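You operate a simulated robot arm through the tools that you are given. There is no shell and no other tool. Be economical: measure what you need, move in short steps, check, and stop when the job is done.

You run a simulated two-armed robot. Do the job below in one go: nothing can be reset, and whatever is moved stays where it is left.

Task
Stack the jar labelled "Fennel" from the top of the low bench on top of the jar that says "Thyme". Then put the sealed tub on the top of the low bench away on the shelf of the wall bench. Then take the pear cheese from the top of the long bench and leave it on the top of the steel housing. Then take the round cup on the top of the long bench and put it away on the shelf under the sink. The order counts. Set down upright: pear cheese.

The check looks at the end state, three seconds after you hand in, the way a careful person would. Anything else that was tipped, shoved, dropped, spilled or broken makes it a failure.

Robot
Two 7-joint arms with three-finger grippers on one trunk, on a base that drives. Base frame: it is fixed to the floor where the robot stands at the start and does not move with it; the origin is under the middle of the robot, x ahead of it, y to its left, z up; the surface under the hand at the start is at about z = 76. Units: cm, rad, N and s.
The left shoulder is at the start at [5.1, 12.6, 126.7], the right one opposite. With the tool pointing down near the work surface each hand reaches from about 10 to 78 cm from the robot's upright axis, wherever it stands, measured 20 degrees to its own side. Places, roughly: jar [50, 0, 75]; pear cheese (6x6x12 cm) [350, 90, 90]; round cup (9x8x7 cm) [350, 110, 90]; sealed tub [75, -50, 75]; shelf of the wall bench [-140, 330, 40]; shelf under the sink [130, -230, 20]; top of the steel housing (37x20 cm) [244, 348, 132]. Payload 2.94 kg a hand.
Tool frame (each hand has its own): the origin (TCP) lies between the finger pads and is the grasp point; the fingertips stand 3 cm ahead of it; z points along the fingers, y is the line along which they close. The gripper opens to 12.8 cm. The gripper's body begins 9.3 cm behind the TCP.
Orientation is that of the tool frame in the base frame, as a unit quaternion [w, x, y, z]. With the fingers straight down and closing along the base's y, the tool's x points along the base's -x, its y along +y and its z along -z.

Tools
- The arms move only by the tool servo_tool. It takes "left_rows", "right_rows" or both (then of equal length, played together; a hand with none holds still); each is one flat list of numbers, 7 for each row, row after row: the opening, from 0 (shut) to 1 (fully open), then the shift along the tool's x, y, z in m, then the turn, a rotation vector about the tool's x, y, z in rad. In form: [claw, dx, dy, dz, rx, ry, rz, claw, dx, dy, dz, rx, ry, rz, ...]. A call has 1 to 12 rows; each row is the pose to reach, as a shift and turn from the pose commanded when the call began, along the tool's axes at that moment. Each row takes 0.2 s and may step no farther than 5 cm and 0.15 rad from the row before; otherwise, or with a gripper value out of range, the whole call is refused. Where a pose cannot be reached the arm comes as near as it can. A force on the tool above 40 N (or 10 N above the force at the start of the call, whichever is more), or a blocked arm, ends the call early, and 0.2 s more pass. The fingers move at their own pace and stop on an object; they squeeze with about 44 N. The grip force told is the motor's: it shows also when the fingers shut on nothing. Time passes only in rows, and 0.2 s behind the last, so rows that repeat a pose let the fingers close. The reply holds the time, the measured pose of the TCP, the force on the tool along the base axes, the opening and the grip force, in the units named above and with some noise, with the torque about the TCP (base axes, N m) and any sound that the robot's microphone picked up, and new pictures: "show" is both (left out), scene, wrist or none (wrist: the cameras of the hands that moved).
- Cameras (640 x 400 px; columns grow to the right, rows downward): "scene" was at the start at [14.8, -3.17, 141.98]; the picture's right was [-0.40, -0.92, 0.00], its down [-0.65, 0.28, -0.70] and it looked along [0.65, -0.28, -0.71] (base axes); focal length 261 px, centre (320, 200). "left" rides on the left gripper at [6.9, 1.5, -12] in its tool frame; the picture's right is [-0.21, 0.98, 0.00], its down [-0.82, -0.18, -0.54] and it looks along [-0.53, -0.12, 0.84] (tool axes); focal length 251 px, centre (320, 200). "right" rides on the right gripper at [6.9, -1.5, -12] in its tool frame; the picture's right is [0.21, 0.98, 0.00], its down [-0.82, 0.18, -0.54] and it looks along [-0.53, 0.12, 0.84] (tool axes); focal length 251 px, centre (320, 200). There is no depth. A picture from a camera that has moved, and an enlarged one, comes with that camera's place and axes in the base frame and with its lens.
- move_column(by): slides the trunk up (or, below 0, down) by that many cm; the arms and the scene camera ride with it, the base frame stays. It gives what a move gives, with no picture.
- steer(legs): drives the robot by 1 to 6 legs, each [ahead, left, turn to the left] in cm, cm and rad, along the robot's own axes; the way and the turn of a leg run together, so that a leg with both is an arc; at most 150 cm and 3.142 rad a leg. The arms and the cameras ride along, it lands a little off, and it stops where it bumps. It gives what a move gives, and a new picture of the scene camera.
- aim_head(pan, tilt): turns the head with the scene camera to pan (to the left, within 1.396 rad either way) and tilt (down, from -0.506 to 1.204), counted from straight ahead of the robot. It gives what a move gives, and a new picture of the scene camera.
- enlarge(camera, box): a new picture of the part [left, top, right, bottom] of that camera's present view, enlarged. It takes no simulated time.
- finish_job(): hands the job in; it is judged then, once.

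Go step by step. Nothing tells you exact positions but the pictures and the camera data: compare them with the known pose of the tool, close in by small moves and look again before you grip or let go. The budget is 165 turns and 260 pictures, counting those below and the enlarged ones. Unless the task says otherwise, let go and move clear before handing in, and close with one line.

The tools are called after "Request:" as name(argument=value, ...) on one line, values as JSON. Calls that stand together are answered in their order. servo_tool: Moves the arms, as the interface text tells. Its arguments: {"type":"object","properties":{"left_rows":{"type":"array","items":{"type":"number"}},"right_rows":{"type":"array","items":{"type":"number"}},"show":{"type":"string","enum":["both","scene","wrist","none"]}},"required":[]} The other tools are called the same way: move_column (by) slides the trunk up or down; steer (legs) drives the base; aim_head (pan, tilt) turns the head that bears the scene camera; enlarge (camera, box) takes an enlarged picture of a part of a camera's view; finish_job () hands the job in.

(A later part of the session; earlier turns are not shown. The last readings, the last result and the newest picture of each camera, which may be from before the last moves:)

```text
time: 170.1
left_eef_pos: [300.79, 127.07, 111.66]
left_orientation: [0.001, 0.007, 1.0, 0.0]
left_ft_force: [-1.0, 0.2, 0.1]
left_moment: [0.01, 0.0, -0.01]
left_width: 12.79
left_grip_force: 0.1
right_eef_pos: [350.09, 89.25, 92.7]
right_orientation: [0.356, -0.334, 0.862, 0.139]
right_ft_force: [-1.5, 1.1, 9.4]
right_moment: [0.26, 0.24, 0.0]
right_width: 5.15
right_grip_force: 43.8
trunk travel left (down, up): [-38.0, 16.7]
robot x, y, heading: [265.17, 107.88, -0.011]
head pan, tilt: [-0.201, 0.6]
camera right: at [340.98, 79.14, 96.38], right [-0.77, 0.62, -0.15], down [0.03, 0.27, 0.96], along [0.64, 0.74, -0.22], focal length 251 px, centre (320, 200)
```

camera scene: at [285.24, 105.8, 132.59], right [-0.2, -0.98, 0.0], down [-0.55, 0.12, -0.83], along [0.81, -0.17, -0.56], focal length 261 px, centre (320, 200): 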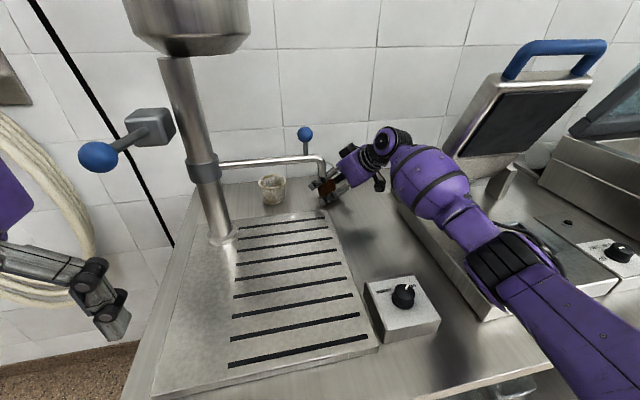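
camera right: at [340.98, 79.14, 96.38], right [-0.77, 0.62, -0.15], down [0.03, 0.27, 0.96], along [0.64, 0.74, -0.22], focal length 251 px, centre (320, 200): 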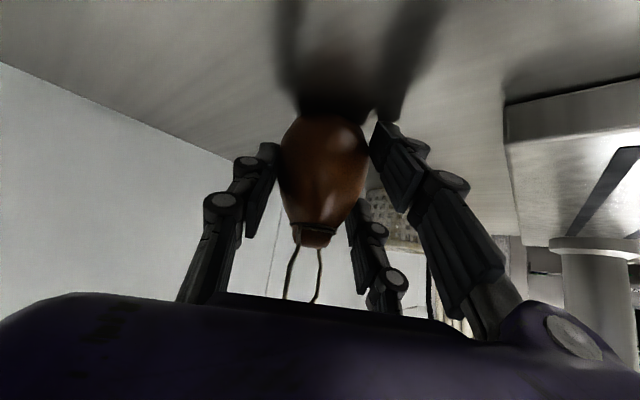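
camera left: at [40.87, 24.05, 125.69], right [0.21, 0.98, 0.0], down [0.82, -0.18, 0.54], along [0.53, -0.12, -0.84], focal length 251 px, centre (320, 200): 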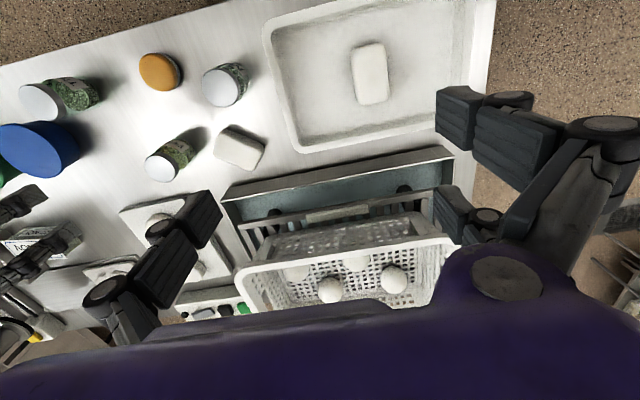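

Request:
servo_tool(right_rows=[0.2, -0.007, 0, -0.007, 0, 0, 0, 0.2, -0.014, 0, -0.014, 0, 0, 0, 0.2, -0.014, 0, -0.05, 0, 0, 0, 0.2, -0.014, 0, -0.09, 0, 0, 0, 0.2, -0.014, 0, -0.13, 0, 0, 0, 0.2, -0.014, 0, -0.17, 0, 0, 0, 0.2, -0.014, 0, -0.21, 0, 0, 0, 0.2, -0.014, 0, -0.21, 0, 0, 0])

```text
time: 172.1
left_eef_pos: [300.03, 128.27, 111.84]
left_orientation: [0.004, 0.002, 1.0, -0.003]
left_ft_force: [-1.5, -0.5, -0.1]
left_moment: [0.07, -0.07, 0.01]
left_width: 12.8
left_grip_force: 0.0
right_eef_pos: [338.94, 84.74, 105.63]
right_orientation: [0.328, -0.361, 0.86, 0.148]
right_ft_force: [-0.4, 0.7, -1.9]
right_moment: [0.0, 0.04, 0.02]
right_width: 5.12
right_grip_force: 43.9
trunk travel left (down, up): [-38.0, 16.7]
robot x, y, heading: [264.41, 108.02, 0.006]
head pan, tilt: [-0.201, 0.6]
stopped in row 8 (right hand): the arm was blocked; the commanded pose is now the measured one
camera scene: at [284.59, 107.06, 132.86], right [-0.19, -0.98, 0.01], down [-0.55, 0.1, -0.83], along [0.81, -0.16, -0.56], focal length 261 px, centre (320, 200)
camera right: at [330.91, 74.23, 109.89], right [-0.81, 0.57, -0.13], down [0.05, 0.29, 0.96], along [0.58, 0.77, -0.27], focal length 251 px, centre (320, 200)
```

scene: 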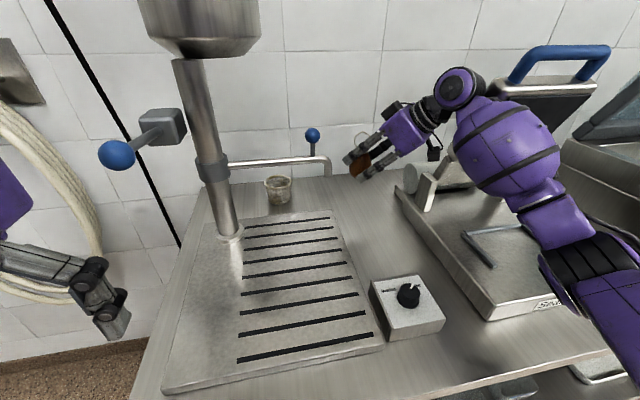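
right: 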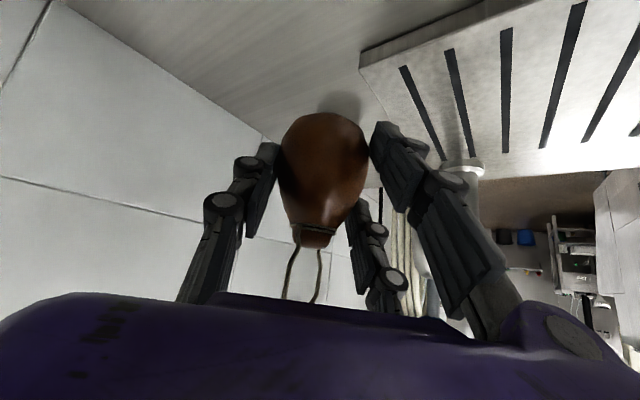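

The forearm touched the sealer lid while retreating. I'll go back a little and lift straight up instead.

Request:
servo_tool(right_rows=[0.2, 0, 0, 0.02, 0, 0, 0, 0.2, -0.02, 0, 0, 0, 0, 0, 0.2, -0.045, 0, -0.025, 0, 0, 0, 0.2, -0.07, 0, -0.05, 0, 0, 0, 0.2, -0.09, 0, -0.075, 0, 0, 0, 0.2, -0.09, 0, -0.075, 0, 0, 0], show="scene")

```text
time: 173.1
left_eef_pos: [298.75, 128.27, 112.23]
left_orientation: [0.009, 0.006, 1.0, -0.003]
left_ft_force: [0.0, -1.1, 0.4]
left_moment: [0.0, -0.05, -0.01]
left_width: 12.81
left_grip_force: 0.0
right_eef_pos: [336.63, 83.78, 102.63]
right_orientation: [0.247, -0.343, 0.892, 0.162]
right_ft_force: [0.3, 0.1, -1.6]
right_moment: [-0.03, 0.02, -0.01]
right_width: 5.11
right_grip_force: 44.0
trunk travel left (down, up): [-38.0, 16.7]
robot x, y, heading: [264.27, 107.84, -0.006]
head pan, tilt: [-0.201, 0.6]
stopped in row 5 (right hand): the arm was blocked; the commanded pose is now the measured one
camera scene: at [282.98, 107.08, 133.04], right [-0.2, -0.98, 0.0], down [-0.54, 0.11, -0.83], along [0.82, -0.17, -0.55], focal length 261 px, centre (320, 200)
```

scene: 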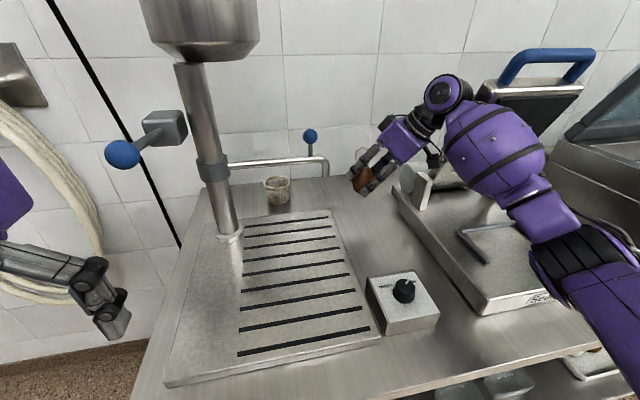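

The forearm or elbow is pinned low against the sealer. I'll raise the trunk so the whole arm lifts.

Request:
move_column(by=8)

Request:
aim_head(pan=-0.5, tilt=0.75)

```text
time: 174.3
left_eef_pos: [299.52, 128.74, 119.62]
left_orientation: [0.004, 0.004, 1.0, -0.005]
left_ft_force: [0.1, -0.2, -0.7]
left_moment: [0.03, 0.01, 0.01]
left_width: 12.79
left_grip_force: 0.1
right_eef_pos: [334.7, 83.16, 100.96]
right_orientation: [0.179, -0.325, 0.911, 0.179]
right_ft_force: [1.0, 0.2, -2.4]
right_moment: [-0.01, 0.0, 0.0]
right_width: 5.1
right_grip_force: 44.2
trunk travel left (down, up): [-46.0, 8.7]
robot x, y, heading: [264.81, 107.8, 0.005]
head pan, tilt: [-0.201, 0.6]
```

```text
time: 175.1
left_eef_pos: [299.56, 128.65, 119.62]
left_orientation: [0.004, 0.005, 1.0, -0.004]
left_ft_force: [0.1, -0.4, -0.2]
left_moment: [-0.02, 0.0, -0.01]
left_width: 12.82
left_grip_force: 0.0
right_eef_pos: [334.69, 83.26, 100.96]
right_orientation: [0.177, -0.325, 0.911, 0.179]
right_ft_force: [-0.5, -0.2, -1.3]
right_moment: [-0.01, -0.01, -0.04]
right_width: 5.09
right_grip_force: 44.3
trunk travel left (down, up): [-46.0, 8.7]
robot x, y, heading: [264.58, 107.85, 0.003]
head pan, tilt: [-0.499, 0.75]
camera scene: at [279.76, 105.58, 140.67], right [-0.44, -0.9, 0.01], down [-0.57, 0.27, -0.77], along [0.69, -0.34, -0.64], focal length 261 px, centre (320, 200)
```

scene: 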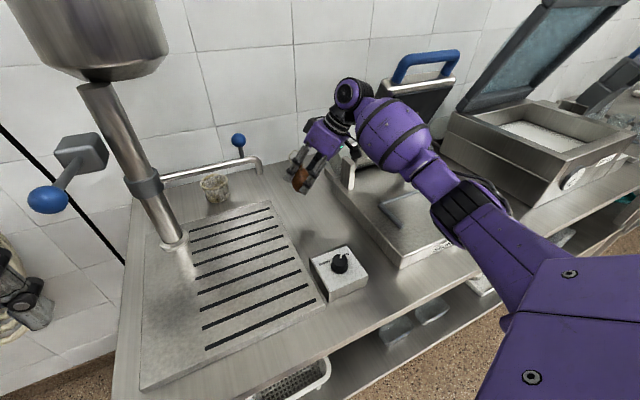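

The forearm is caught under the open sealer lid, so lifting is the wrong move. I'll lower the trunk back and leave by the way I came in.

Request:
move_column(by=-8)

Request:
enlarge(camera="scene", box=[260, 30, 500, 200])

```text
time: 176.3
left_eef_pos: [298.84, 128.42, 112.06]
left_orientation: [0.009, 0.005, 1.0, -0.004]
left_ft_force: [-0.4, 0.4, -0.8]
left_moment: [0.02, -0.01, -0.04]
left_width: 12.82
left_grip_force: 0.1
right_eef_pos: [336.84, 83.53, 102.89]
right_orientation: [0.25, -0.341, 0.892, 0.159]
right_ft_force: [-0.1, 0.2, -2.3]
right_moment: [-0.01, 0.03, -0.01]
right_width: 5.09
right_grip_force: 44.1
trunk travel left (down, up): [-38.0, 16.7]
robot x, y, heading: [264.58, 107.9, -0.002]
head pan, tilt: [-0.499, 0.75]
```

```text
2.35 times, centred on (380, 115) of scene
camera zoom: at [281.65, 104.2, 132.58], right [-0.55, -0.84, 0.0], down [-0.49, 0.32, -0.81], along [0.68, -0.44, -0.59], focal length 614 px, centre (179, 400)
```

zoom: 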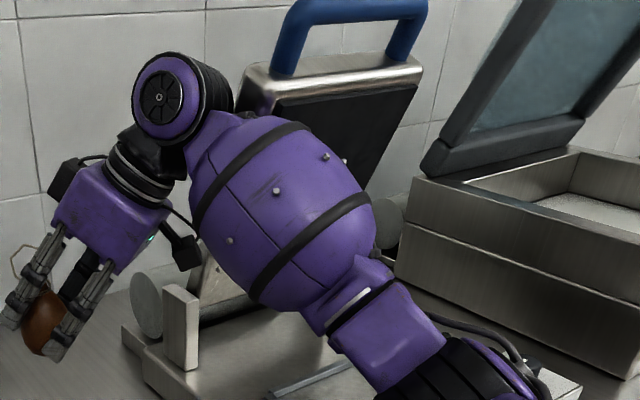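

Request:
steer(legs=[[-8, 0, 0]])

```text
time: 177.3
left_eef_pos: [292.51, 127.73, 111.73]
left_orientation: [0.001, 0.004, 1.0, -0.002]
left_ft_force: [-0.4, 0.1, 0.4]
left_moment: [0.07, -0.03, -0.04]
left_width: 12.77
left_grip_force: 0.1
right_eef_pos: [330.5, 82.92, 101.64]
right_orientation: [0.242, -0.336, 0.895, 0.165]
right_ft_force: [0.0, 0.5, -1.6]
right_moment: [0.01, -0.02, -0.01]
right_width: 5.03
right_grip_force: 44.2
trunk travel left (down, up): [-38.0, 16.7]
robot x, y, heading: [256.75, 108.0, 0.007]
head pan, tilt: [-0.499, 0.75]
camera scene: at [275.67, 103.5, 132.24], right [-0.54, -0.84, 0.0], down [-0.5, 0.32, -0.8], along [0.67, -0.44, -0.6], focal length 261 px, centre (320, 200)
```

scene: 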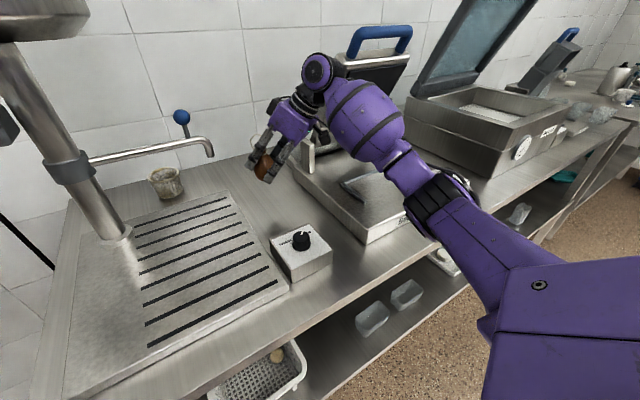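

The arm is free again. I'll bring the pear up and back over the bench edge.

Request:
servo_tool(right_rows=[0.2, 0, 0.027, -0.02, 0, 0, 0, 0.2, 0, 0.054, -0.04, 0, 0, 0, 0.2, 0, 0.076, -0.068, 0, 0, 0, 0.2, -0.001, 0.098, -0.096, 0, 0, 0, 0.2, -0.002, 0.119, -0.124, 0, 0, 0, 0.2, -0.002, 0.119, -0.124, 0, 0, 0])

```text
time: 178.7
left_eef_pos: [292.74, 127.5, 111.6]
left_orientation: [0.001, 0.005, 1.0, 0.0]
left_ft_force: [0.3, -0.3, -0.4]
left_moment: [-0.02, 0.02, -0.02]
left_width: 12.81
left_grip_force: 0.1
right_eef_pos: [318.74, 85.49, 113.49]
right_orientation: [0.242, -0.336, 0.895, 0.167]
right_ft_force: [0.1, -0.6, -1.5]
right_moment: [-0.04, 0.05, 0.02]
right_width: 5.06
right_grip_force: 43.6
trunk travel left (down, up): [-38.0, 16.7]
robot x, y, heading: [256.77, 107.98, 0.004]
head pan, tilt: [-0.499, 0.75]
camera scene: at [275.86, 103.22, 132.21], right [-0.54, -0.84, 0.0], down [-0.5, 0.32, -0.8], along [0.67, -0.43, -0.6], focal length 261 px, centre (320, 200)
camera right: at [311.4, 75.21, 119.56], right [-0.81, 0.59, 0.02], down [0.24, 0.31, 0.92], along [0.54, 0.75, -0.39], focal length 251 px, centre (320, 200)
```

scene: 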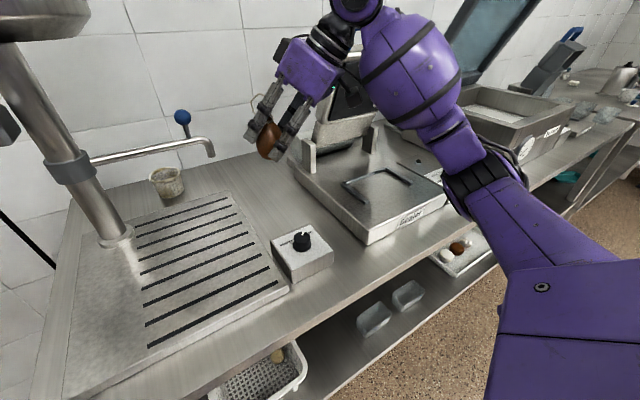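
right: 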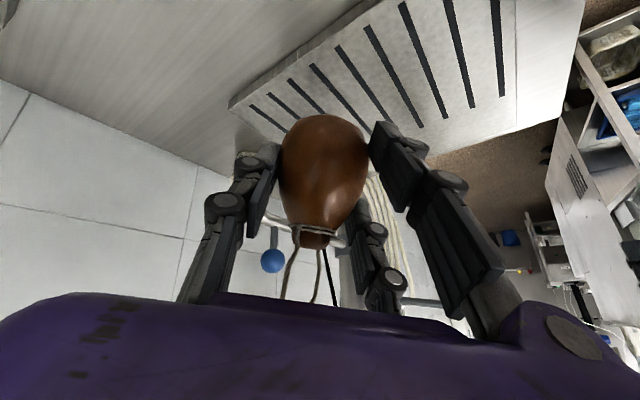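

I'll restore the grasp orientation so the pear is upright, then back off and turn left to look for the steel housing.

Request:
servo_tool(right_rows=[0.2, 0, 0, 0, 0.059, -0.099, -0.033, 0.2, 0, 0, 0, 0.118, -0.198, -0.067, 0.2, 0, 0, 0, 0.118, -0.198, -0.067], show="none")

Request:
steer(legs=[[-35, 0, 0], [0, 0, 1.5]])

Request:
aim_head(pan=0.0, tilt=0.3)

```text
time: 179.5
left_eef_pos: [292.6, 127.49, 111.59]
left_orientation: [0.002, 0.005, 1.0, 0.0]
left_ft_force: [0.4, 0.3, -0.5]
left_moment: [0.0, 0.06, 0.0]
left_width: 12.81
left_grip_force: 0.1
right_eef_pos: [318.78, 85.48, 113.44]
right_orientation: [0.355, -0.333, 0.863, 0.137]
right_ft_force: [-0.8, -0.4, -1.7]
right_moment: [-0.02, 0.0, -0.03]
right_width: 5.0
right_grip_force: 43.9
trunk travel left (down, up): [-38.0, 16.7]
robot x, y, heading: [256.43, 107.81, 0.005]
head pan, tilt: [-0.499, 0.75]
```

```text
time: 185.5
left_eef_pos: [204.73, 144.81, 111.63]
left_orientation: [0.001, -0.678, 0.735, 0.001]
left_ft_force: [-0.7, -0.6, -0.4]
left_moment: [0.03, 0.03, 0.0]
left_width: 12.81
left_grip_force: 0.1
right_eef_pos: [248.57, 167.99, 113.44]
right_orientation: [-0.165, 0.831, -0.406, -0.341]
right_ft_force: [0.5, 0.8, -0.5]
right_moment: [-0.02, -0.01, -0.03]
right_width: 4.93
right_grip_force: 43.7
trunk travel left (down, up): [-38.0, 16.7]
robot x, y, heading: [221.47, 107.94, 1.502]
head pan, tilt: [-0.499, 0.75]
camera scene: at [226.81, 126.8, 131.8], right [0.86, -0.5, 0.0], down [-0.32, -0.55, -0.77], along [0.39, 0.67, -0.64], focal length 261 px, centre (320, 200)
```

scene: 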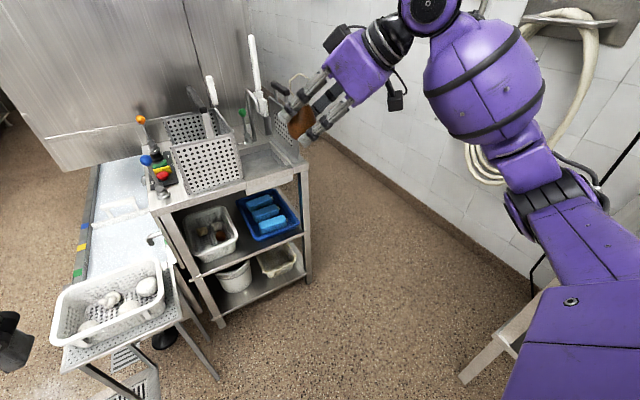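

```text
time: 186.4
left_eef_pos: [204.65, 144.9, 111.67]
left_orientation: [0.001, -0.678, 0.735, 0.001]
left_ft_force: [0.3, -0.8, 0.3]
left_moment: [0.01, 0.04, 0.03]
left_width: 12.79
left_grip_force: 0.0
right_eef_pos: [248.61, 167.79, 113.49]
right_orientation: [-0.166, 0.831, -0.406, -0.342]
right_ft_force: [-1.4, -0.1, -0.9]
right_moment: [-0.04, 0.02, 0.0]
right_width: 4.95
right_grip_force: 44.3
trunk travel left (down, up): [-38.0, 16.7]
robot x, y, heading: [222.02, 107.58, 1.5]
head pan, tilt: [0.0, 0.3]
camera scene: at [223.18, 128.75, 135.32], right [1.0, -0.07, 0.0], down [-0.02, -0.3, -0.95], along [0.07, 0.95, -0.3], focal length 261 px, centre (320, 200)
```

scene: 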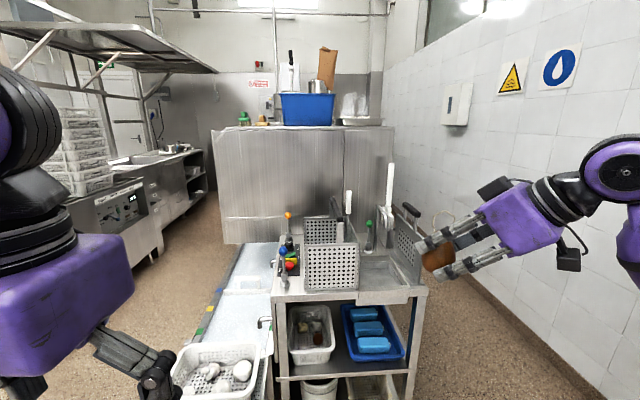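

Request:
enlarge(camera="scene", box=[210, 40, 410, 165])

Request:
enlarge(camera="right", box=[0, 0, 640, 400])

```text
3.20 times, centred on (310, 102) of scene
camera zoom: at [223.18, 128.75, 135.32], right [1.0, -0.07, 0.0], down [-0.02, -0.3, -0.95], along [0.07, 0.95, -0.3], focal length 835 px, centre (352, 512)
```

zoom: 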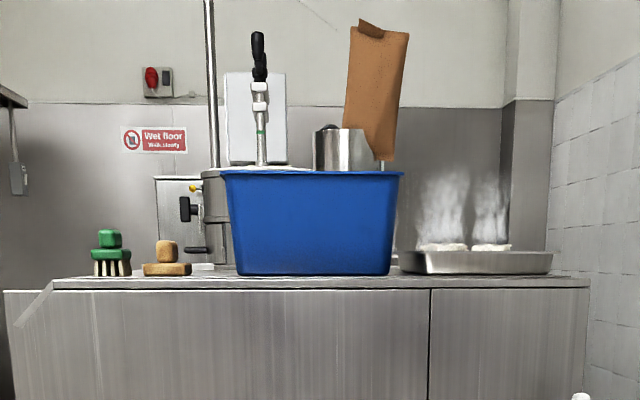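

```text
1.00 times, centred on (320, 200) of right (not enlarged: the box is as wide or as high as the picture)
camera zoom: at [257.78, 158.38, 117.2], right [-0.68, -0.72, -0.15], down [-0.27, 0.05, 0.96], along [-0.69, 0.69, -0.23], focal length 251 px, centre (320, 200)
```

zoom: 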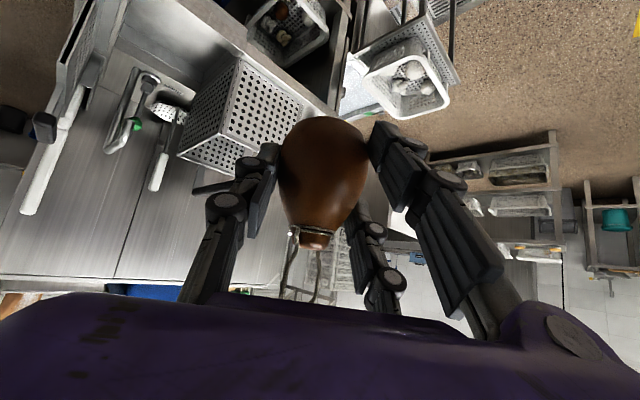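

The housing's top is at z ≈ 130, with its front face at y ≈ 250 and objects on top. I'll raise the trunk to see its free area from above.

Request:
move_column(by=16.5)

Request:
aim_head(pan=0.0, tilt=0.2)

Request:
enlarge(camera="scene", box=[200, 100, 440, 250])

```text
time: 188.3
left_eef_pos: [204.64, 144.97, 128.01]
left_orientation: [-0.001, -0.677, 0.736, 0.0]
left_ft_force: [0.5, 0.2, -0.5]
left_moment: [-0.05, 0.02, -0.01]
left_width: 12.78
left_grip_force: 0.0
right_eef_pos: [248.53, 168.12, 129.73]
right_orientation: [-0.164, 0.832, -0.407, -0.341]
right_ft_force: [0.4, 0.3, -1.7]
right_moment: [0.01, 0.02, 0.0]
right_width: 4.95
right_grip_force: 44.1
trunk travel left (down, up): [-54.5, 0.2]
robot x, y, heading: [221.34, 107.31, 1.5]
head pan, tilt: [0.0, 0.3]
```

```text
time: 188.9
left_eef_pos: [204.64, 144.85, 128.07]
left_orientation: [0.001, -0.678, 0.735, 0.001]
left_ft_force: [-0.4, -0.1, 0.1]
left_moment: [0.0, -0.01, -0.02]
left_width: 12.79
left_grip_force: 0.1
right_eef_pos: [248.43, 168.0, 129.95]
right_orientation: [-0.165, 0.831, -0.406, -0.342]
right_ft_force: [0.1, 0.5, -1.8]
right_moment: [-0.05, -0.01, 0.01]
right_width: 4.93
right_grip_force: 44.5
trunk travel left (down, up): [-54.5, 0.2]
robot x, y, heading: [221.75, 107.77, 1.506]
head pan, tilt: [0.0, 0.201]
camera scene: at [222.37, 117.49, 154.58], right [1.0, -0.07, 0.0], down [-0.01, -0.2, -0.98], along [0.07, 0.98, -0.2], focal length 261 px, centre (320, 200)
```

scene: 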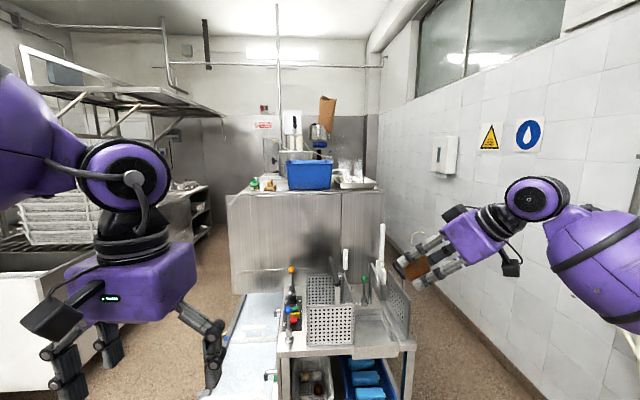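

```text
2.67 times, centred on (320, 175) of scene
camera zoom: at [222.37, 117.49, 154.58], right [1.0, -0.07, 0.0], down [-0.01, -0.2, -0.98], along [0.07, 0.98, -0.2], focal length 696 px, centre (320, 267)
```

zoom: 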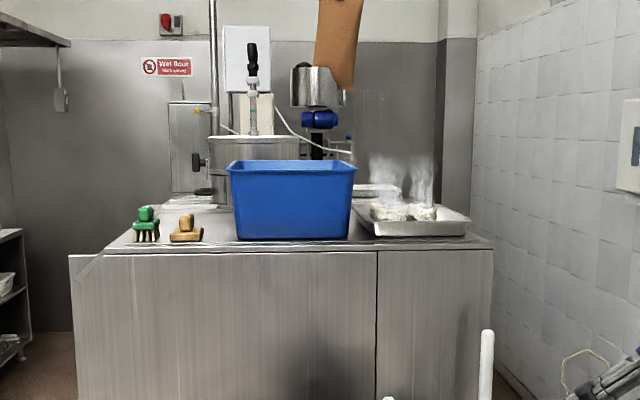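

The housing patch at [244, 348] is hidden behind the blue bin, but there's a wide aisle to the left of the machine. I'll go there for a better view.

Request:
steer(legs=[[0, 95, 0.06], [75, 0, 0]])

Request:
aim_head(pan=-0.4, tilt=0.25)

```text
time: 201.0
left_eef_pos: [110.97, 222.06, 128.16]
left_orientation: [0.001, -0.705, 0.71, 0.0]
left_ft_force: [-0.1, -0.1, 0.2]
left_moment: [0.0, 0.02, 0.02]
left_width: 12.8
left_grip_force: 0.0
right_eef_pos: [152.87, 248.31, 130.09]
right_orientation: [-0.153, 0.846, -0.373, -0.349]
right_ft_force: [-1.0, -0.6, -1.5]
right_moment: [-0.02, -0.03, 0.01]
right_width: 4.75
right_grip_force: 43.9
trunk travel left (down, up): [-54.5, 0.2]
robot x, y, heading: [130.96, 186.26, 1.577]
head pan, tilt: [0.0, 0.201]
camera scene: at [130.7, 196.1, 154.6], right [1.0, 0.01, 0.0], down [0.0, -0.2, -0.98], along [-0.01, 0.98, -0.2], focal length 261 px, centre (320, 200)
```

scene: 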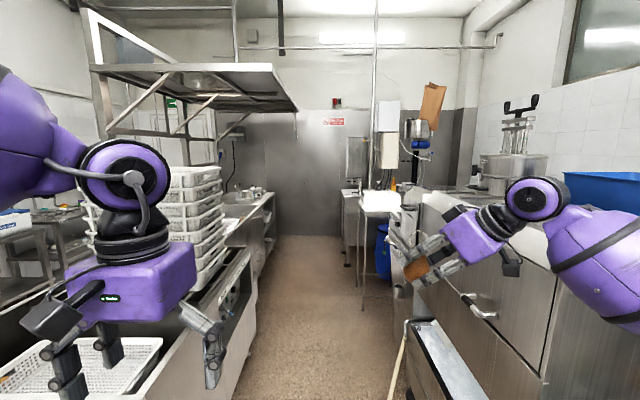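

```text
time: 201.8
left_eef_pos: [110.85, 222.21, 128.1]
left_orientation: [0.001, -0.705, 0.709, 0.001]
left_ft_force: [-0.1, 0.1, 0.1]
left_moment: [0.02, 0.0, 0.0]
left_width: 12.8
left_grip_force: 0.0
right_eef_pos: [152.87, 248.56, 129.88]
right_orientation: [-0.151, 0.847, -0.373, -0.348]
right_ft_force: [0.5, -0.3, -1.2]
right_moment: [-0.03, -0.04, 0.0]
right_width: 4.79
right_grip_force: 43.6
trunk travel left (down, up): [-54.5, 0.2]
robot x, y, heading: [130.43, 186.29, 1.572]
head pan, tilt: [-0.4, 0.25]
camera scene: at [134.33, 195.49, 154.13], right [0.92, -0.38, 0.0], down [-0.09, -0.23, -0.97], along [0.37, 0.9, -0.25], focal length 261 px, centre (320, 200)
```

scene: 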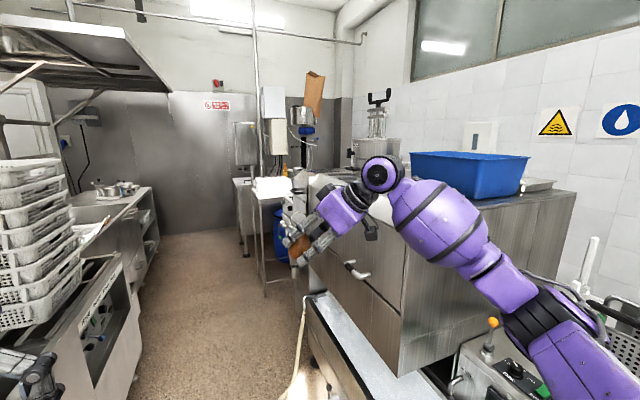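

Request:
enlarge(camera="right", box=[180, 80, 460, 330])

Request:
enlarge(camera="scene", box=[250, 60, 450, 280])

```text
1.60 times, centred on (320, 205) of right
camera zoom: at [162.86, 239.72, 133.71], right [-0.62, -0.77, -0.15], down [-0.27, 0.03, 0.96], along [-0.74, 0.64, -0.23], focal length 402 px, centre (320, 192)
```

zoom: 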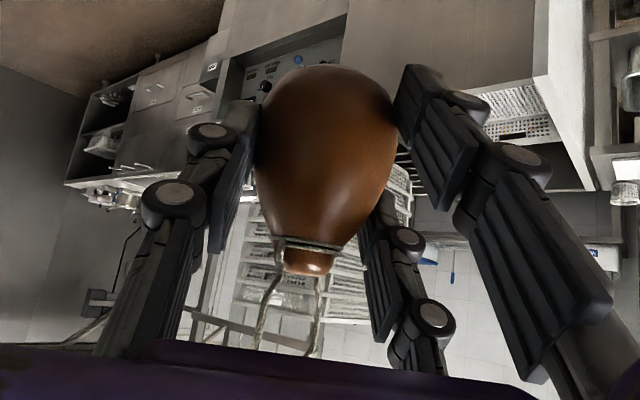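

```text
1.82 times, centred on (350, 170) of scene
camera zoom: at [134.33, 195.49, 154.13], right [0.92, -0.38, 0.0], down [-0.09, -0.23, -0.97], along [0.37, 0.9, -0.25], focal length 474 px, centre (266, 254)
```

zoom: 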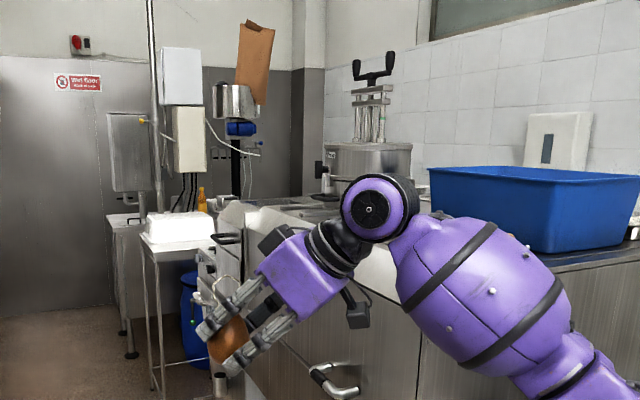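

Request:
steer(legs=[[0, 25, 0], [120, 0, 0]])

Request:
aim_head(pan=-1.2, tilt=0.3)

```text
time: 210.3
left_eef_pos: [84.94, 342.28, 128.28]
left_orientation: [0.001, -0.706, 0.708, 0.001]
left_ft_force: [0.4, 0.0, -0.2]
left_moment: [-0.02, -0.01, -0.01]
left_width: 12.82
left_grip_force: 0.0
right_eef_pos: [126.75, 368.6, 129.99]
right_orientation: [-0.153, 0.846, -0.373, -0.348]
right_ft_force: [0.2, 0.0, -1.9]
right_moment: [-0.04, -0.06, -0.01]
right_width: 4.72
right_grip_force: 44.0
trunk travel left (down, up): [-54.5, 0.2]
robot x, y, heading: [104.94, 306.43, 1.578]
head pan, tilt: [-0.4, 0.25]
camera scene: at [108.43, 315.59, 154.14], right [0.92, -0.38, 0.0], down [-0.09, -0.23, -0.97], along [0.37, 0.9, -0.25], focal length 261 px, centre (320, 200)
```

scene: 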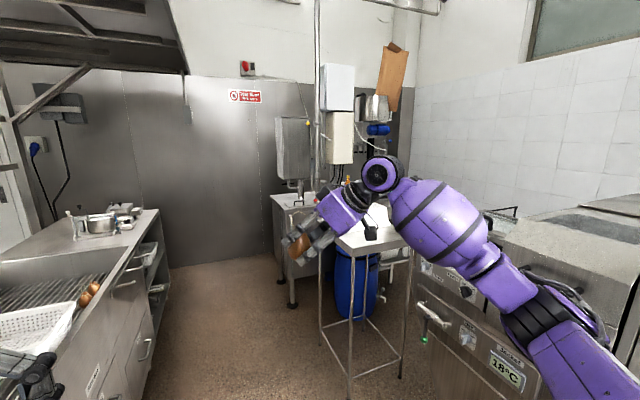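

```text
time: 211.5
left_eef_pos: [84.87, 342.28, 128.16]
left_orientation: [0.0, -0.706, 0.708, 0.001]
left_ft_force: [0.4, 0.5, -0.7]
left_moment: [-0.02, 0.0, -0.01]
left_width: 12.79
left_grip_force: 0.1
right_eef_pos: [126.8, 368.73, 130.04]
right_orientation: [-0.152, 0.846, -0.373, -0.348]
right_ft_force: [0.5, 0.0, -1.7]
right_moment: [0.0, -0.05, 0.01]
right_width: 4.7
right_grip_force: 44.4
trunk travel left (down, up): [-54.5, 0.2]
robot x, y, heading: [104.63, 306.69, 1.58]
head pan, tilt: [-1.201, 0.3]
camera scene: at [113.54, 310.45, 153.66], right [0.37, -0.93, 0.0], down [-0.27, -0.11, -0.96], along [0.89, 0.35, -0.3], focal length 261 px, centre (320, 200)
```

scene: 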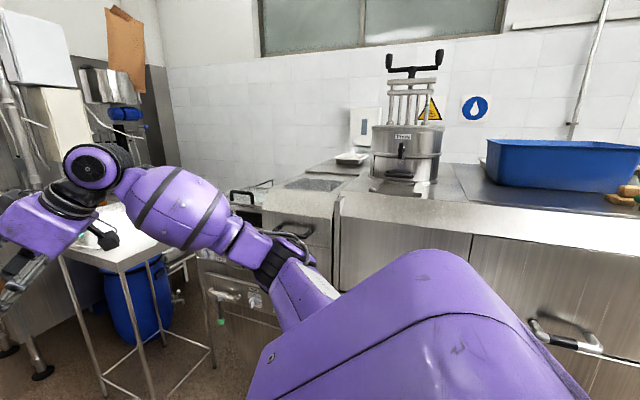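

Request:
enlarge(camera="scene", box=[220, 110, 480, 272])

```text
2.46 times, centred on (350, 191) of scene
camera zoom: at [113.54, 310.45, 153.66], right [0.37, -0.93, 0.0], down [-0.27, -0.11, -0.96], along [0.89, 0.35, -0.3], focal length 642 px, centre (246, 222)
```

zoom: 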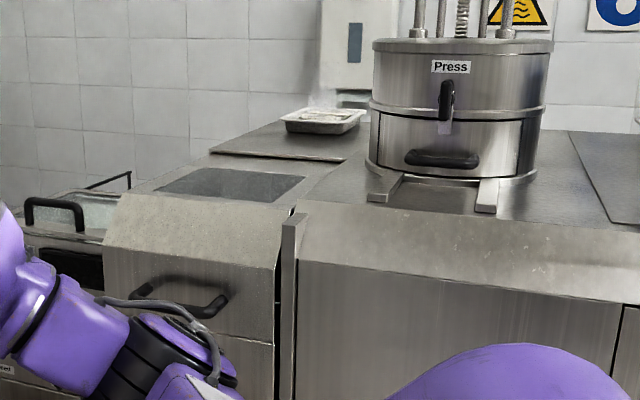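

The housing's top plate is visible left of the press: about x 216–262, y 338–358, with a foil tray at its far end. I'll raise the pear, move level with the plate and turn toward it.

Request:
servo_tool(right_rows=[0.2, -0.014, 0.0135, -0.035, 0, 0, 0, 0.2, -0.028, 0.027, -0.07, 0, 0, 0, 0.2, -0.042, 0.04, -0.105, 0, 0, 0, 0.2, -0.056, 0.054, -0.141, 0, 0, 0, 0.2, -0.056, 0.054, -0.141, 0, 0, 0], show="none")

Request:
steer(legs=[[62, 0, 0], [0, 0, -1.58]])

Request:
aim_head(pan=-0.2, tilt=0.35)

```text
time: 212.7
left_eef_pos: [85.09, 342.27, 128.09]
left_orientation: [0.0, -0.705, 0.709, 0.001]
left_ft_force: [0.5, 0.1, 0.5]
left_moment: [-0.01, -0.02, -0.03]
left_width: 12.79
left_grip_force: 0.1
right_eef_pos: [126.74, 360.48, 144.02]
right_orientation: [-0.151, 0.847, -0.374, -0.347]
right_ft_force: [0.3, 0.1, -1.4]
right_moment: [0.0, -0.04, -0.02]
right_width: 4.75
right_grip_force: 43.8
trunk travel left (down, up): [-54.5, 0.2]
robot x, y, heading: [104.73, 306.6, 1.576]
head pan, tilt: [-1.201, 0.3]
```

```text
time: 220.0
left_eef_pos: [139.24, 391.26, 128.07]
left_orientation: [0.001, -0.009, 1.0, 0.001]
left_ft_force: [0.5, 0.1, -0.1]
left_moment: [-0.02, 0.0, 0.03]
left_width: 12.79
left_grip_force: 0.1
right_eef_pos: [158.52, 349.86, 144.06]
right_orientation: [0.351, -0.344, 0.859, 0.142]
right_ft_force: [-0.1, 0.6, -1.3]
right_moment: [-0.01, 0.02, 0.0]
right_width: 4.7
right_grip_force: 44.1
trunk travel left (down, up): [-54.5, 0.2]
robot x, y, heading: [104.02, 370.53, 0.028]
head pan, tilt: [-1.201, 0.3]
camera scene: at [108.12, 362.07, 153.66], right [-0.92, -0.39, 0.0], down [-0.12, 0.27, -0.96], along [0.37, -0.88, -0.3], focal length 261 px, centre (320, 200)
```

scene: 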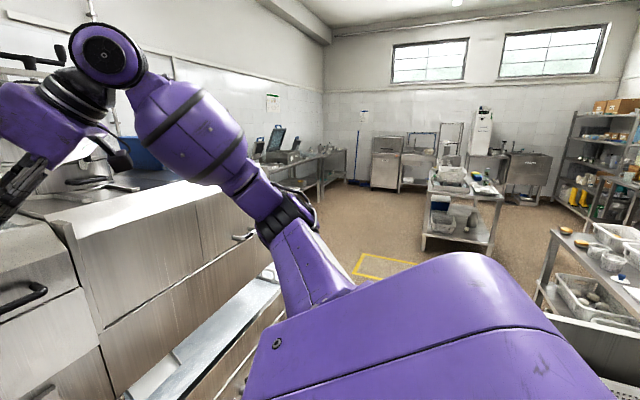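

```text
time: 221.3
left_eef_pos: [139.35, 391.15, 128.2]
left_orientation: [0.001, -0.009, 1.0, 0.0]
left_ft_force: [0.2, 0.2, -0.1]
left_moment: [-0.03, -0.02, -0.01]
left_width: 12.77
left_grip_force: 0.1
right_eef_pos: [158.61, 349.81, 144.0]
right_orientation: [0.352, -0.344, 0.859, 0.142]
right_ft_force: [0.6, -0.2, -1.3]
right_moment: [-0.04, 0.02, -0.01]
right_width: 4.7
right_grip_force: 43.8
trunk travel left (down, up): [-54.5, 0.2]
robot x, y, heading: [103.95, 370.68, 0.028]
head pan, tilt: [-0.201, 0.351]
camera scene: at [113.66, 369.06, 153.19], right [-0.17, -0.99, 0.0], down [-0.34, 0.06, -0.94], along [0.93, -0.16, -0.34], focal length 261 px, centre (320, 200)
```

scene: 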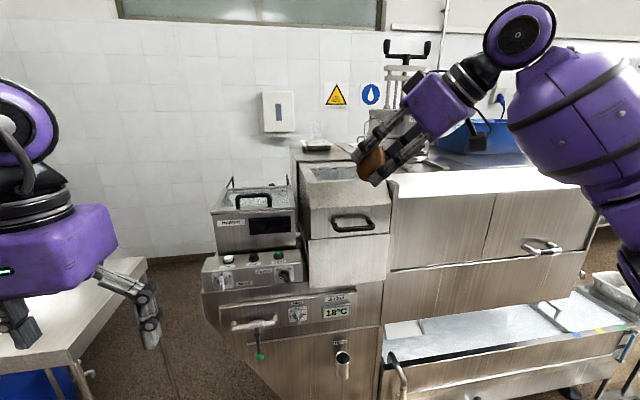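

Request:
enlarge(camera="scene", box=[200, 100, 420, 240])

```text
2.86 times, centred on (310, 170) of scene
camera zoom: at [113.66, 369.06, 153.19], right [-0.17, -0.99, 0.0], down [-0.34, 0.06, -0.94], along [0.93, -0.16, -0.34], focal length 745 px, centre (349, 286)
```

zoom: 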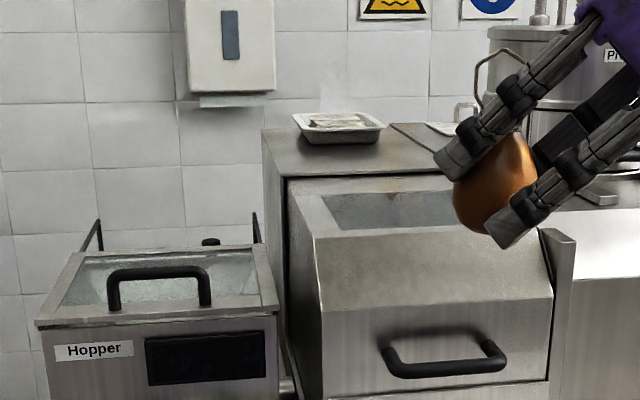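

The pear hangs upright. The plate's free part is x 216–243, in front of the foil tray, so I'm aiming for about (231, 348). I'll move the left hand clear of the hopper and drive in.

Request:
servo_tool(left_rows=[1, 0, 0.03, -0.02, 0, 0, 0, 1, 0, 0.06, -0.04, 0, 0, 0, 1, 0, 0.09, -0.06, 0, 0, 0, 1, 0, 0.12, -0.09, 0, 0, 0, 1, 0, 0.13, -0.12, 0, 0, 0, 1, 0, 0.13, -0.12, 0, 0, 0], show="none")

Request:
steer(legs=[[0, 0, -0.028], [42, 0, 0]])

```text
time: 222.7
left_eef_pos: [139.02, 403.95, 140.29]
left_orientation: [0.001, -0.008, 1.0, 0.001]
left_ft_force: [-0.4, 0.1, 0.8]
left_moment: [0.03, 0.05, 0.0]
left_width: 12.79
left_grip_force: 0.0
right_eef_pos: [158.62, 349.71, 144.02]
right_orientation: [0.352, -0.344, 0.859, 0.142]
right_ft_force: [0.1, 0.0, -0.8]
right_moment: [-0.03, 0.06, -0.01]
right_width: 4.72
right_grip_force: 44.4
trunk travel left (down, up): [-54.5, 0.2]
robot x, y, heading: [104.12, 370.55, 0.03]
head pan, tilt: [-0.201, 0.351]
```

```text
time: 225.7
left_eef_pos: [182.18, 402.54, 140.33]
left_orientation: [0.002, 0.009, 1.0, 0.0]
left_ft_force: [0.4, 0.6, 0.8]
left_moment: [0.01, -0.01, 0.01]
left_width: 12.8
left_grip_force: 0.2
right_eef_pos: [199.79, 347.81, 144.19]
right_orientation: [0.355, -0.329, 0.864, 0.136]
right_ft_force: [-0.1, -0.2, -1.8]
right_moment: [-0.02, -0.01, -0.03]
right_width: 4.68
right_grip_force: 44.2
trunk travel left (down, up): [-54.5, 0.2]
robot x, y, heading: [146.08, 370.7, -0.008]
head pan, tilt: [-0.201, 0.351]
camera scene: at [155.64, 368.62, 153.21], right [-0.21, -0.98, 0.0], down [-0.34, 0.07, -0.94], along [0.92, -0.19, -0.34], focal length 261 px, centre (320, 200)
```

scene: 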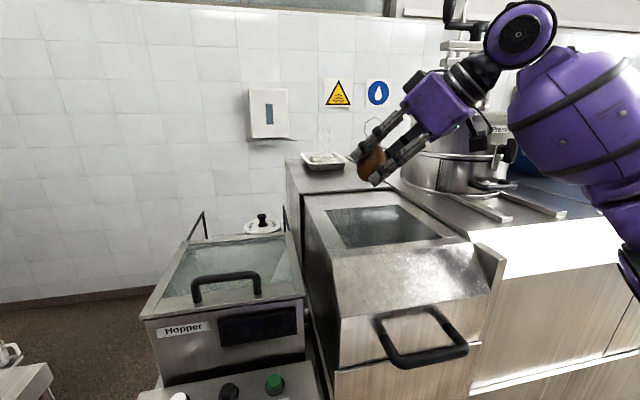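

Request:
servo_tool(right_rows=[0.2, -0.0215, -0.0258, 0.0212, 0, 0, 0, 0.2, -0.043, -0.0515, 0.0423, 0, 0, 0, 0.2, -0.0645, -0.0773, 0.0635, 0, 0, 0, 0.2, -0.086, -0.103, 0.0845, 0, 0, 0, 0.2, -0.1075, -0.129, 0.1056, 0, 0, 0, 0.2, -0.129, -0.1545, 0.1268, 0, 0, 0, 0.2, -0.1505, -0.18, 0.148, 0, 0, 0, 0.2, -0.172, -0.206, 0.169, 0, 0, 0, 0.2, -0.172, -0.206, 0.169, 0, 0, 0])

Request:
enlarge(camera="scene", box=[260, 90, 460, 215])

```text
time: 227.7
left_eef_pos: [182.44, 402.49, 140.25]
left_orientation: [0.001, 0.009, 1.0, 0.0]
left_ft_force: [-0.1, -0.1, -0.3]
left_moment: [0.01, 0.03, 0.0]
left_width: 12.81
left_grip_force: 0.0
right_eef_pos: [225.76, 348.46, 144.03]
right_orientation: [0.354, -0.329, 0.865, 0.135]
right_ft_force: [1.2, 0.5, -1.0]
right_moment: [-0.02, 0.01, -0.01]
right_width: 4.74
right_grip_force: 44.5
right hand out of reach, approached as far as the arm can: row 7, 8, 9
trunk travel left (down, up): [-54.5, 0.2]
robot x, y, heading: [146.33, 370.08, -0.004]
head pan, tilt: [-0.201, 0.351]
camera scene: at [155.81, 368.7, 153.19], right [-0.21, -0.98, 0.0], down [-0.34, 0.07, -0.94], along [0.92, -0.19, -0.34], focal length 261 px, centre (320, 200)
camera right: at [216.58, 338.71, 147.72], right [-0.76, 0.63, -0.15], down [0.03, 0.27, 0.96], along [0.64, 0.73, -0.23], focal length 251 px, centre (320, 200)
```

scene: 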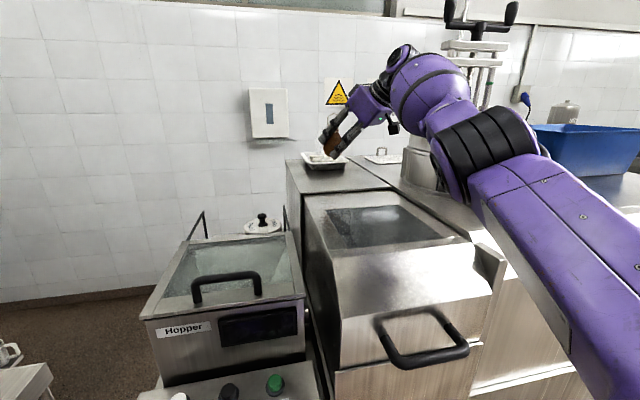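
right: 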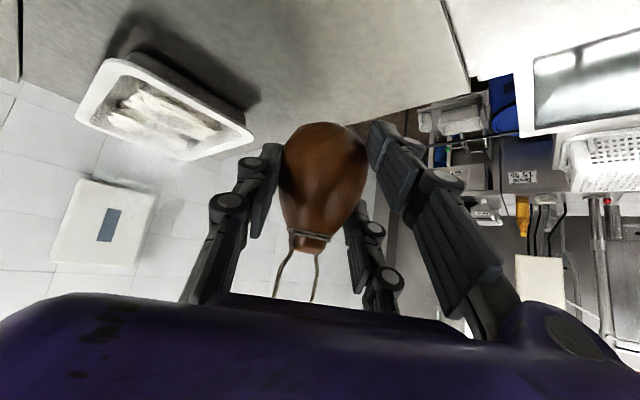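

```text
3.20 times, centred on (360, 152) of scene
camera zoom: at [155.81, 368.7, 153.19], right [-0.21, -0.98, 0.0], down [-0.34, 0.07, -0.94], along [0.92, -0.19, -0.34], focal length 835 px, centre (192, 352)
```

zoom: 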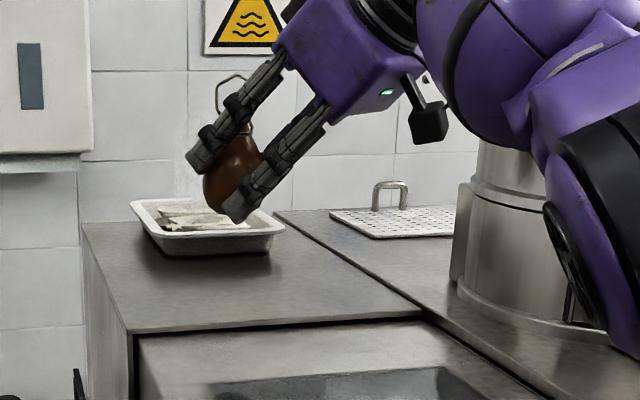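

The pear has tilted about 15–20° in the grip, with its top toward the palm. I'll drive 5 cm closer, then correct the hand's pitch before setting it down.

Request:
steer(legs=[[5, 0, 0]])

Request:
servo_tool(right_rows=[0.2, -0.01, 0, 0.01, 0, 0.08, 0, 0.2, 0.01, 0, 0.015, 0, 0.16, 0, 0.2, 0.02, 0, 0.02, 0, 0.24, 0, 0.2, 0.02, 0, 0.02, 0, 0.3, 0, 0.2, 0.02, 0, 0.02, 0, 0.3, 0])

Request:
enlarge(camera="scene", box=[260, 90, 460, 215])

```text
time: 228.6
left_eef_pos: [186.57, 402.56, 140.73]
left_orientation: [0.006, 0.01, 1.0, 0.0]
left_ft_force: [-0.7, -0.3, 0.0]
left_moment: [0.0, -0.15, -0.01]
left_width: 12.8
left_grip_force: 0.0
right_eef_pos: [229.54, 348.42, 144.9]
right_orientation: [0.36, -0.329, 0.862, 0.135]
right_ft_force: [-1.3, 0.5, 0.5]
right_moment: [-0.03, 0.02, -0.02]
right_width: 4.73
right_grip_force: 44.3
trunk travel left (down, up): [-54.5, 0.2]
robot x, y, heading: [151.2, 370.46, -0.012]
head pan, tilt: [-0.201, 0.351]
camera scene: at [159.73, 368.57, 153.31], right [-0.21, -0.98, 0.0], down [-0.33, 0.07, -0.94], along [0.92, -0.2, -0.34], focal length 261 px, centre (320, 200)
```

scene: 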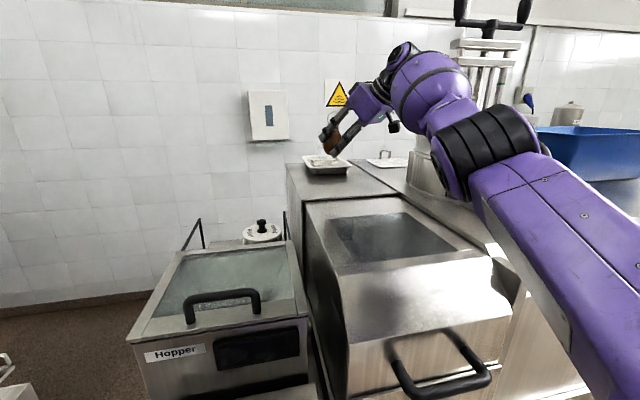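

```text
time: 229.8
left_eef_pos: [187.05, 402.67, 140.26]
left_orientation: [0.001, 0.01, 1.0, -0.001]
left_ft_force: [-0.1, 0.2, -0.1]
left_moment: [0.0, -0.04, 0.02]
left_width: 12.8
left_grip_force: 0.0
right_eef_pos: [227.06, 348.56, 139.73]
right_orientation: [0.223, -0.345, 0.908, 0.084]
right_ft_force: [0.2, 0.0, -0.3]
right_moment: [-0.04, -0.01, -0.03]
right_width: 4.73
right_grip_force: 44.2
right hand out of reach, approached as far as the arm can: row 1, 2, 3, 4, 5
trunk travel left (down, up): [-54.5, 0.2]
robot x, y, heading: [150.52, 370.52, -0.008]
head pan, tilt: [-0.201, 0.351]
camera scene: at [160.45, 368.66, 153.21], right [-0.21, -0.98, 0.0], down [-0.34, 0.07, -0.94], along [0.92, -0.2, -0.34], focal length 261 px, centre (320, 200)
camera right: at [219.09, 339.76, 147.24], right [-0.79, 0.6, -0.1], down [0.24, 0.45, 0.86], along [0.56, 0.66, -0.5], focal length 251 px, centre (320, 200)
```

scene: 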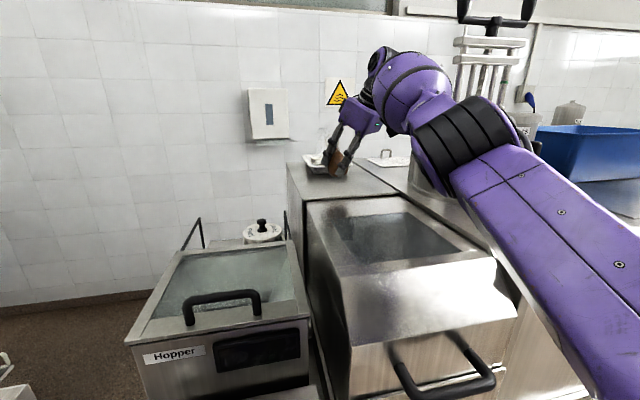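
right: 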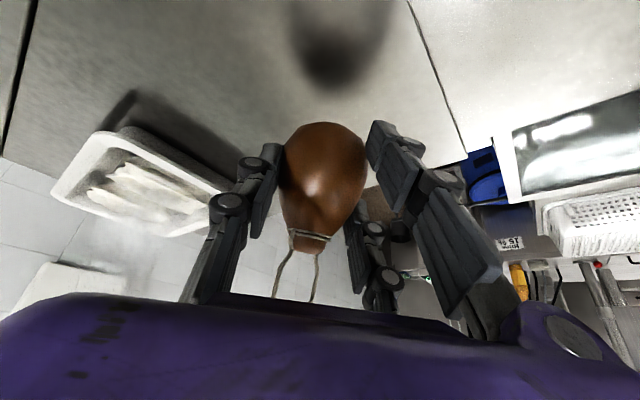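

```text
3.20 times, centred on (360, 152) of scene
camera zoom: at [160.45, 368.66, 153.21], right [-0.21, -0.98, 0.0], down [-0.34, 0.07, -0.94], along [0.92, -0.2, -0.34], focal length 835 px, centre (192, 352)
```

zoom: 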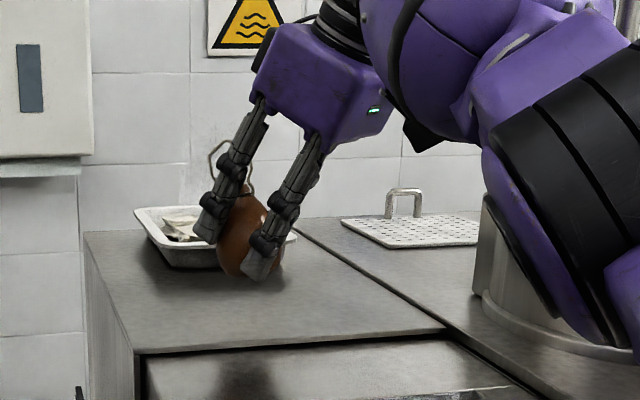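

Request:
servo_tool(right_rows=[0.2, -0.0065, -0.01, 0.012, 0, 0, 0, 0.2, -0.013, -0.02, 0.0237, 0, 0, 0, 0.2, -0.013, -0.02, 0.0237, 0, 0, 0], show="none")

Request:
enlarge(camera="scene", box=[280, 110, 400, 185])

```text
time: 230.6
left_eef_pos: [187.31, 402.32, 140.28]
left_orientation: [0.002, 0.011, 1.0, 0.0]
left_ft_force: [0.7, 0.1, -0.8]
left_moment: [0.03, 0.01, 0.0]
left_width: 12.82
left_grip_force: 0.0
right_eef_pos: [227.62, 348.27, 138.08]
right_orientation: [0.223, -0.345, 0.908, 0.085]
right_ft_force: [0.3, -0.5, -1.2]
right_moment: [0.02, 0.0, -0.03]
right_width: 4.74
right_grip_force: 43.8
right hand out of reach, approached as far as the arm can: row 1, 2, 3
trunk travel left (down, up): [-54.5, 0.2]
robot x, y, heading: [151.13, 370.46, -0.014]
head pan, tilt: [-0.201, 0.351]
```

```text
5.33 times, centred on (340, 148) of scene
camera zoom: at [160.67, 368.51, 153.19], right [-0.21, -0.98, 0.0], down [-0.34, 0.07, -0.94], along [0.92, -0.19, -0.34], focal length 1391 px, centre (213, 480)
```

zoom: 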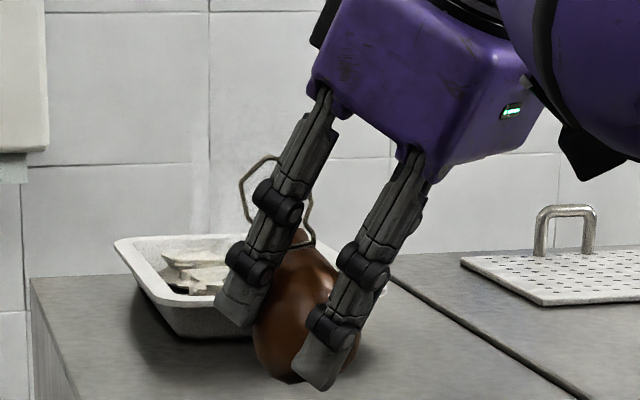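

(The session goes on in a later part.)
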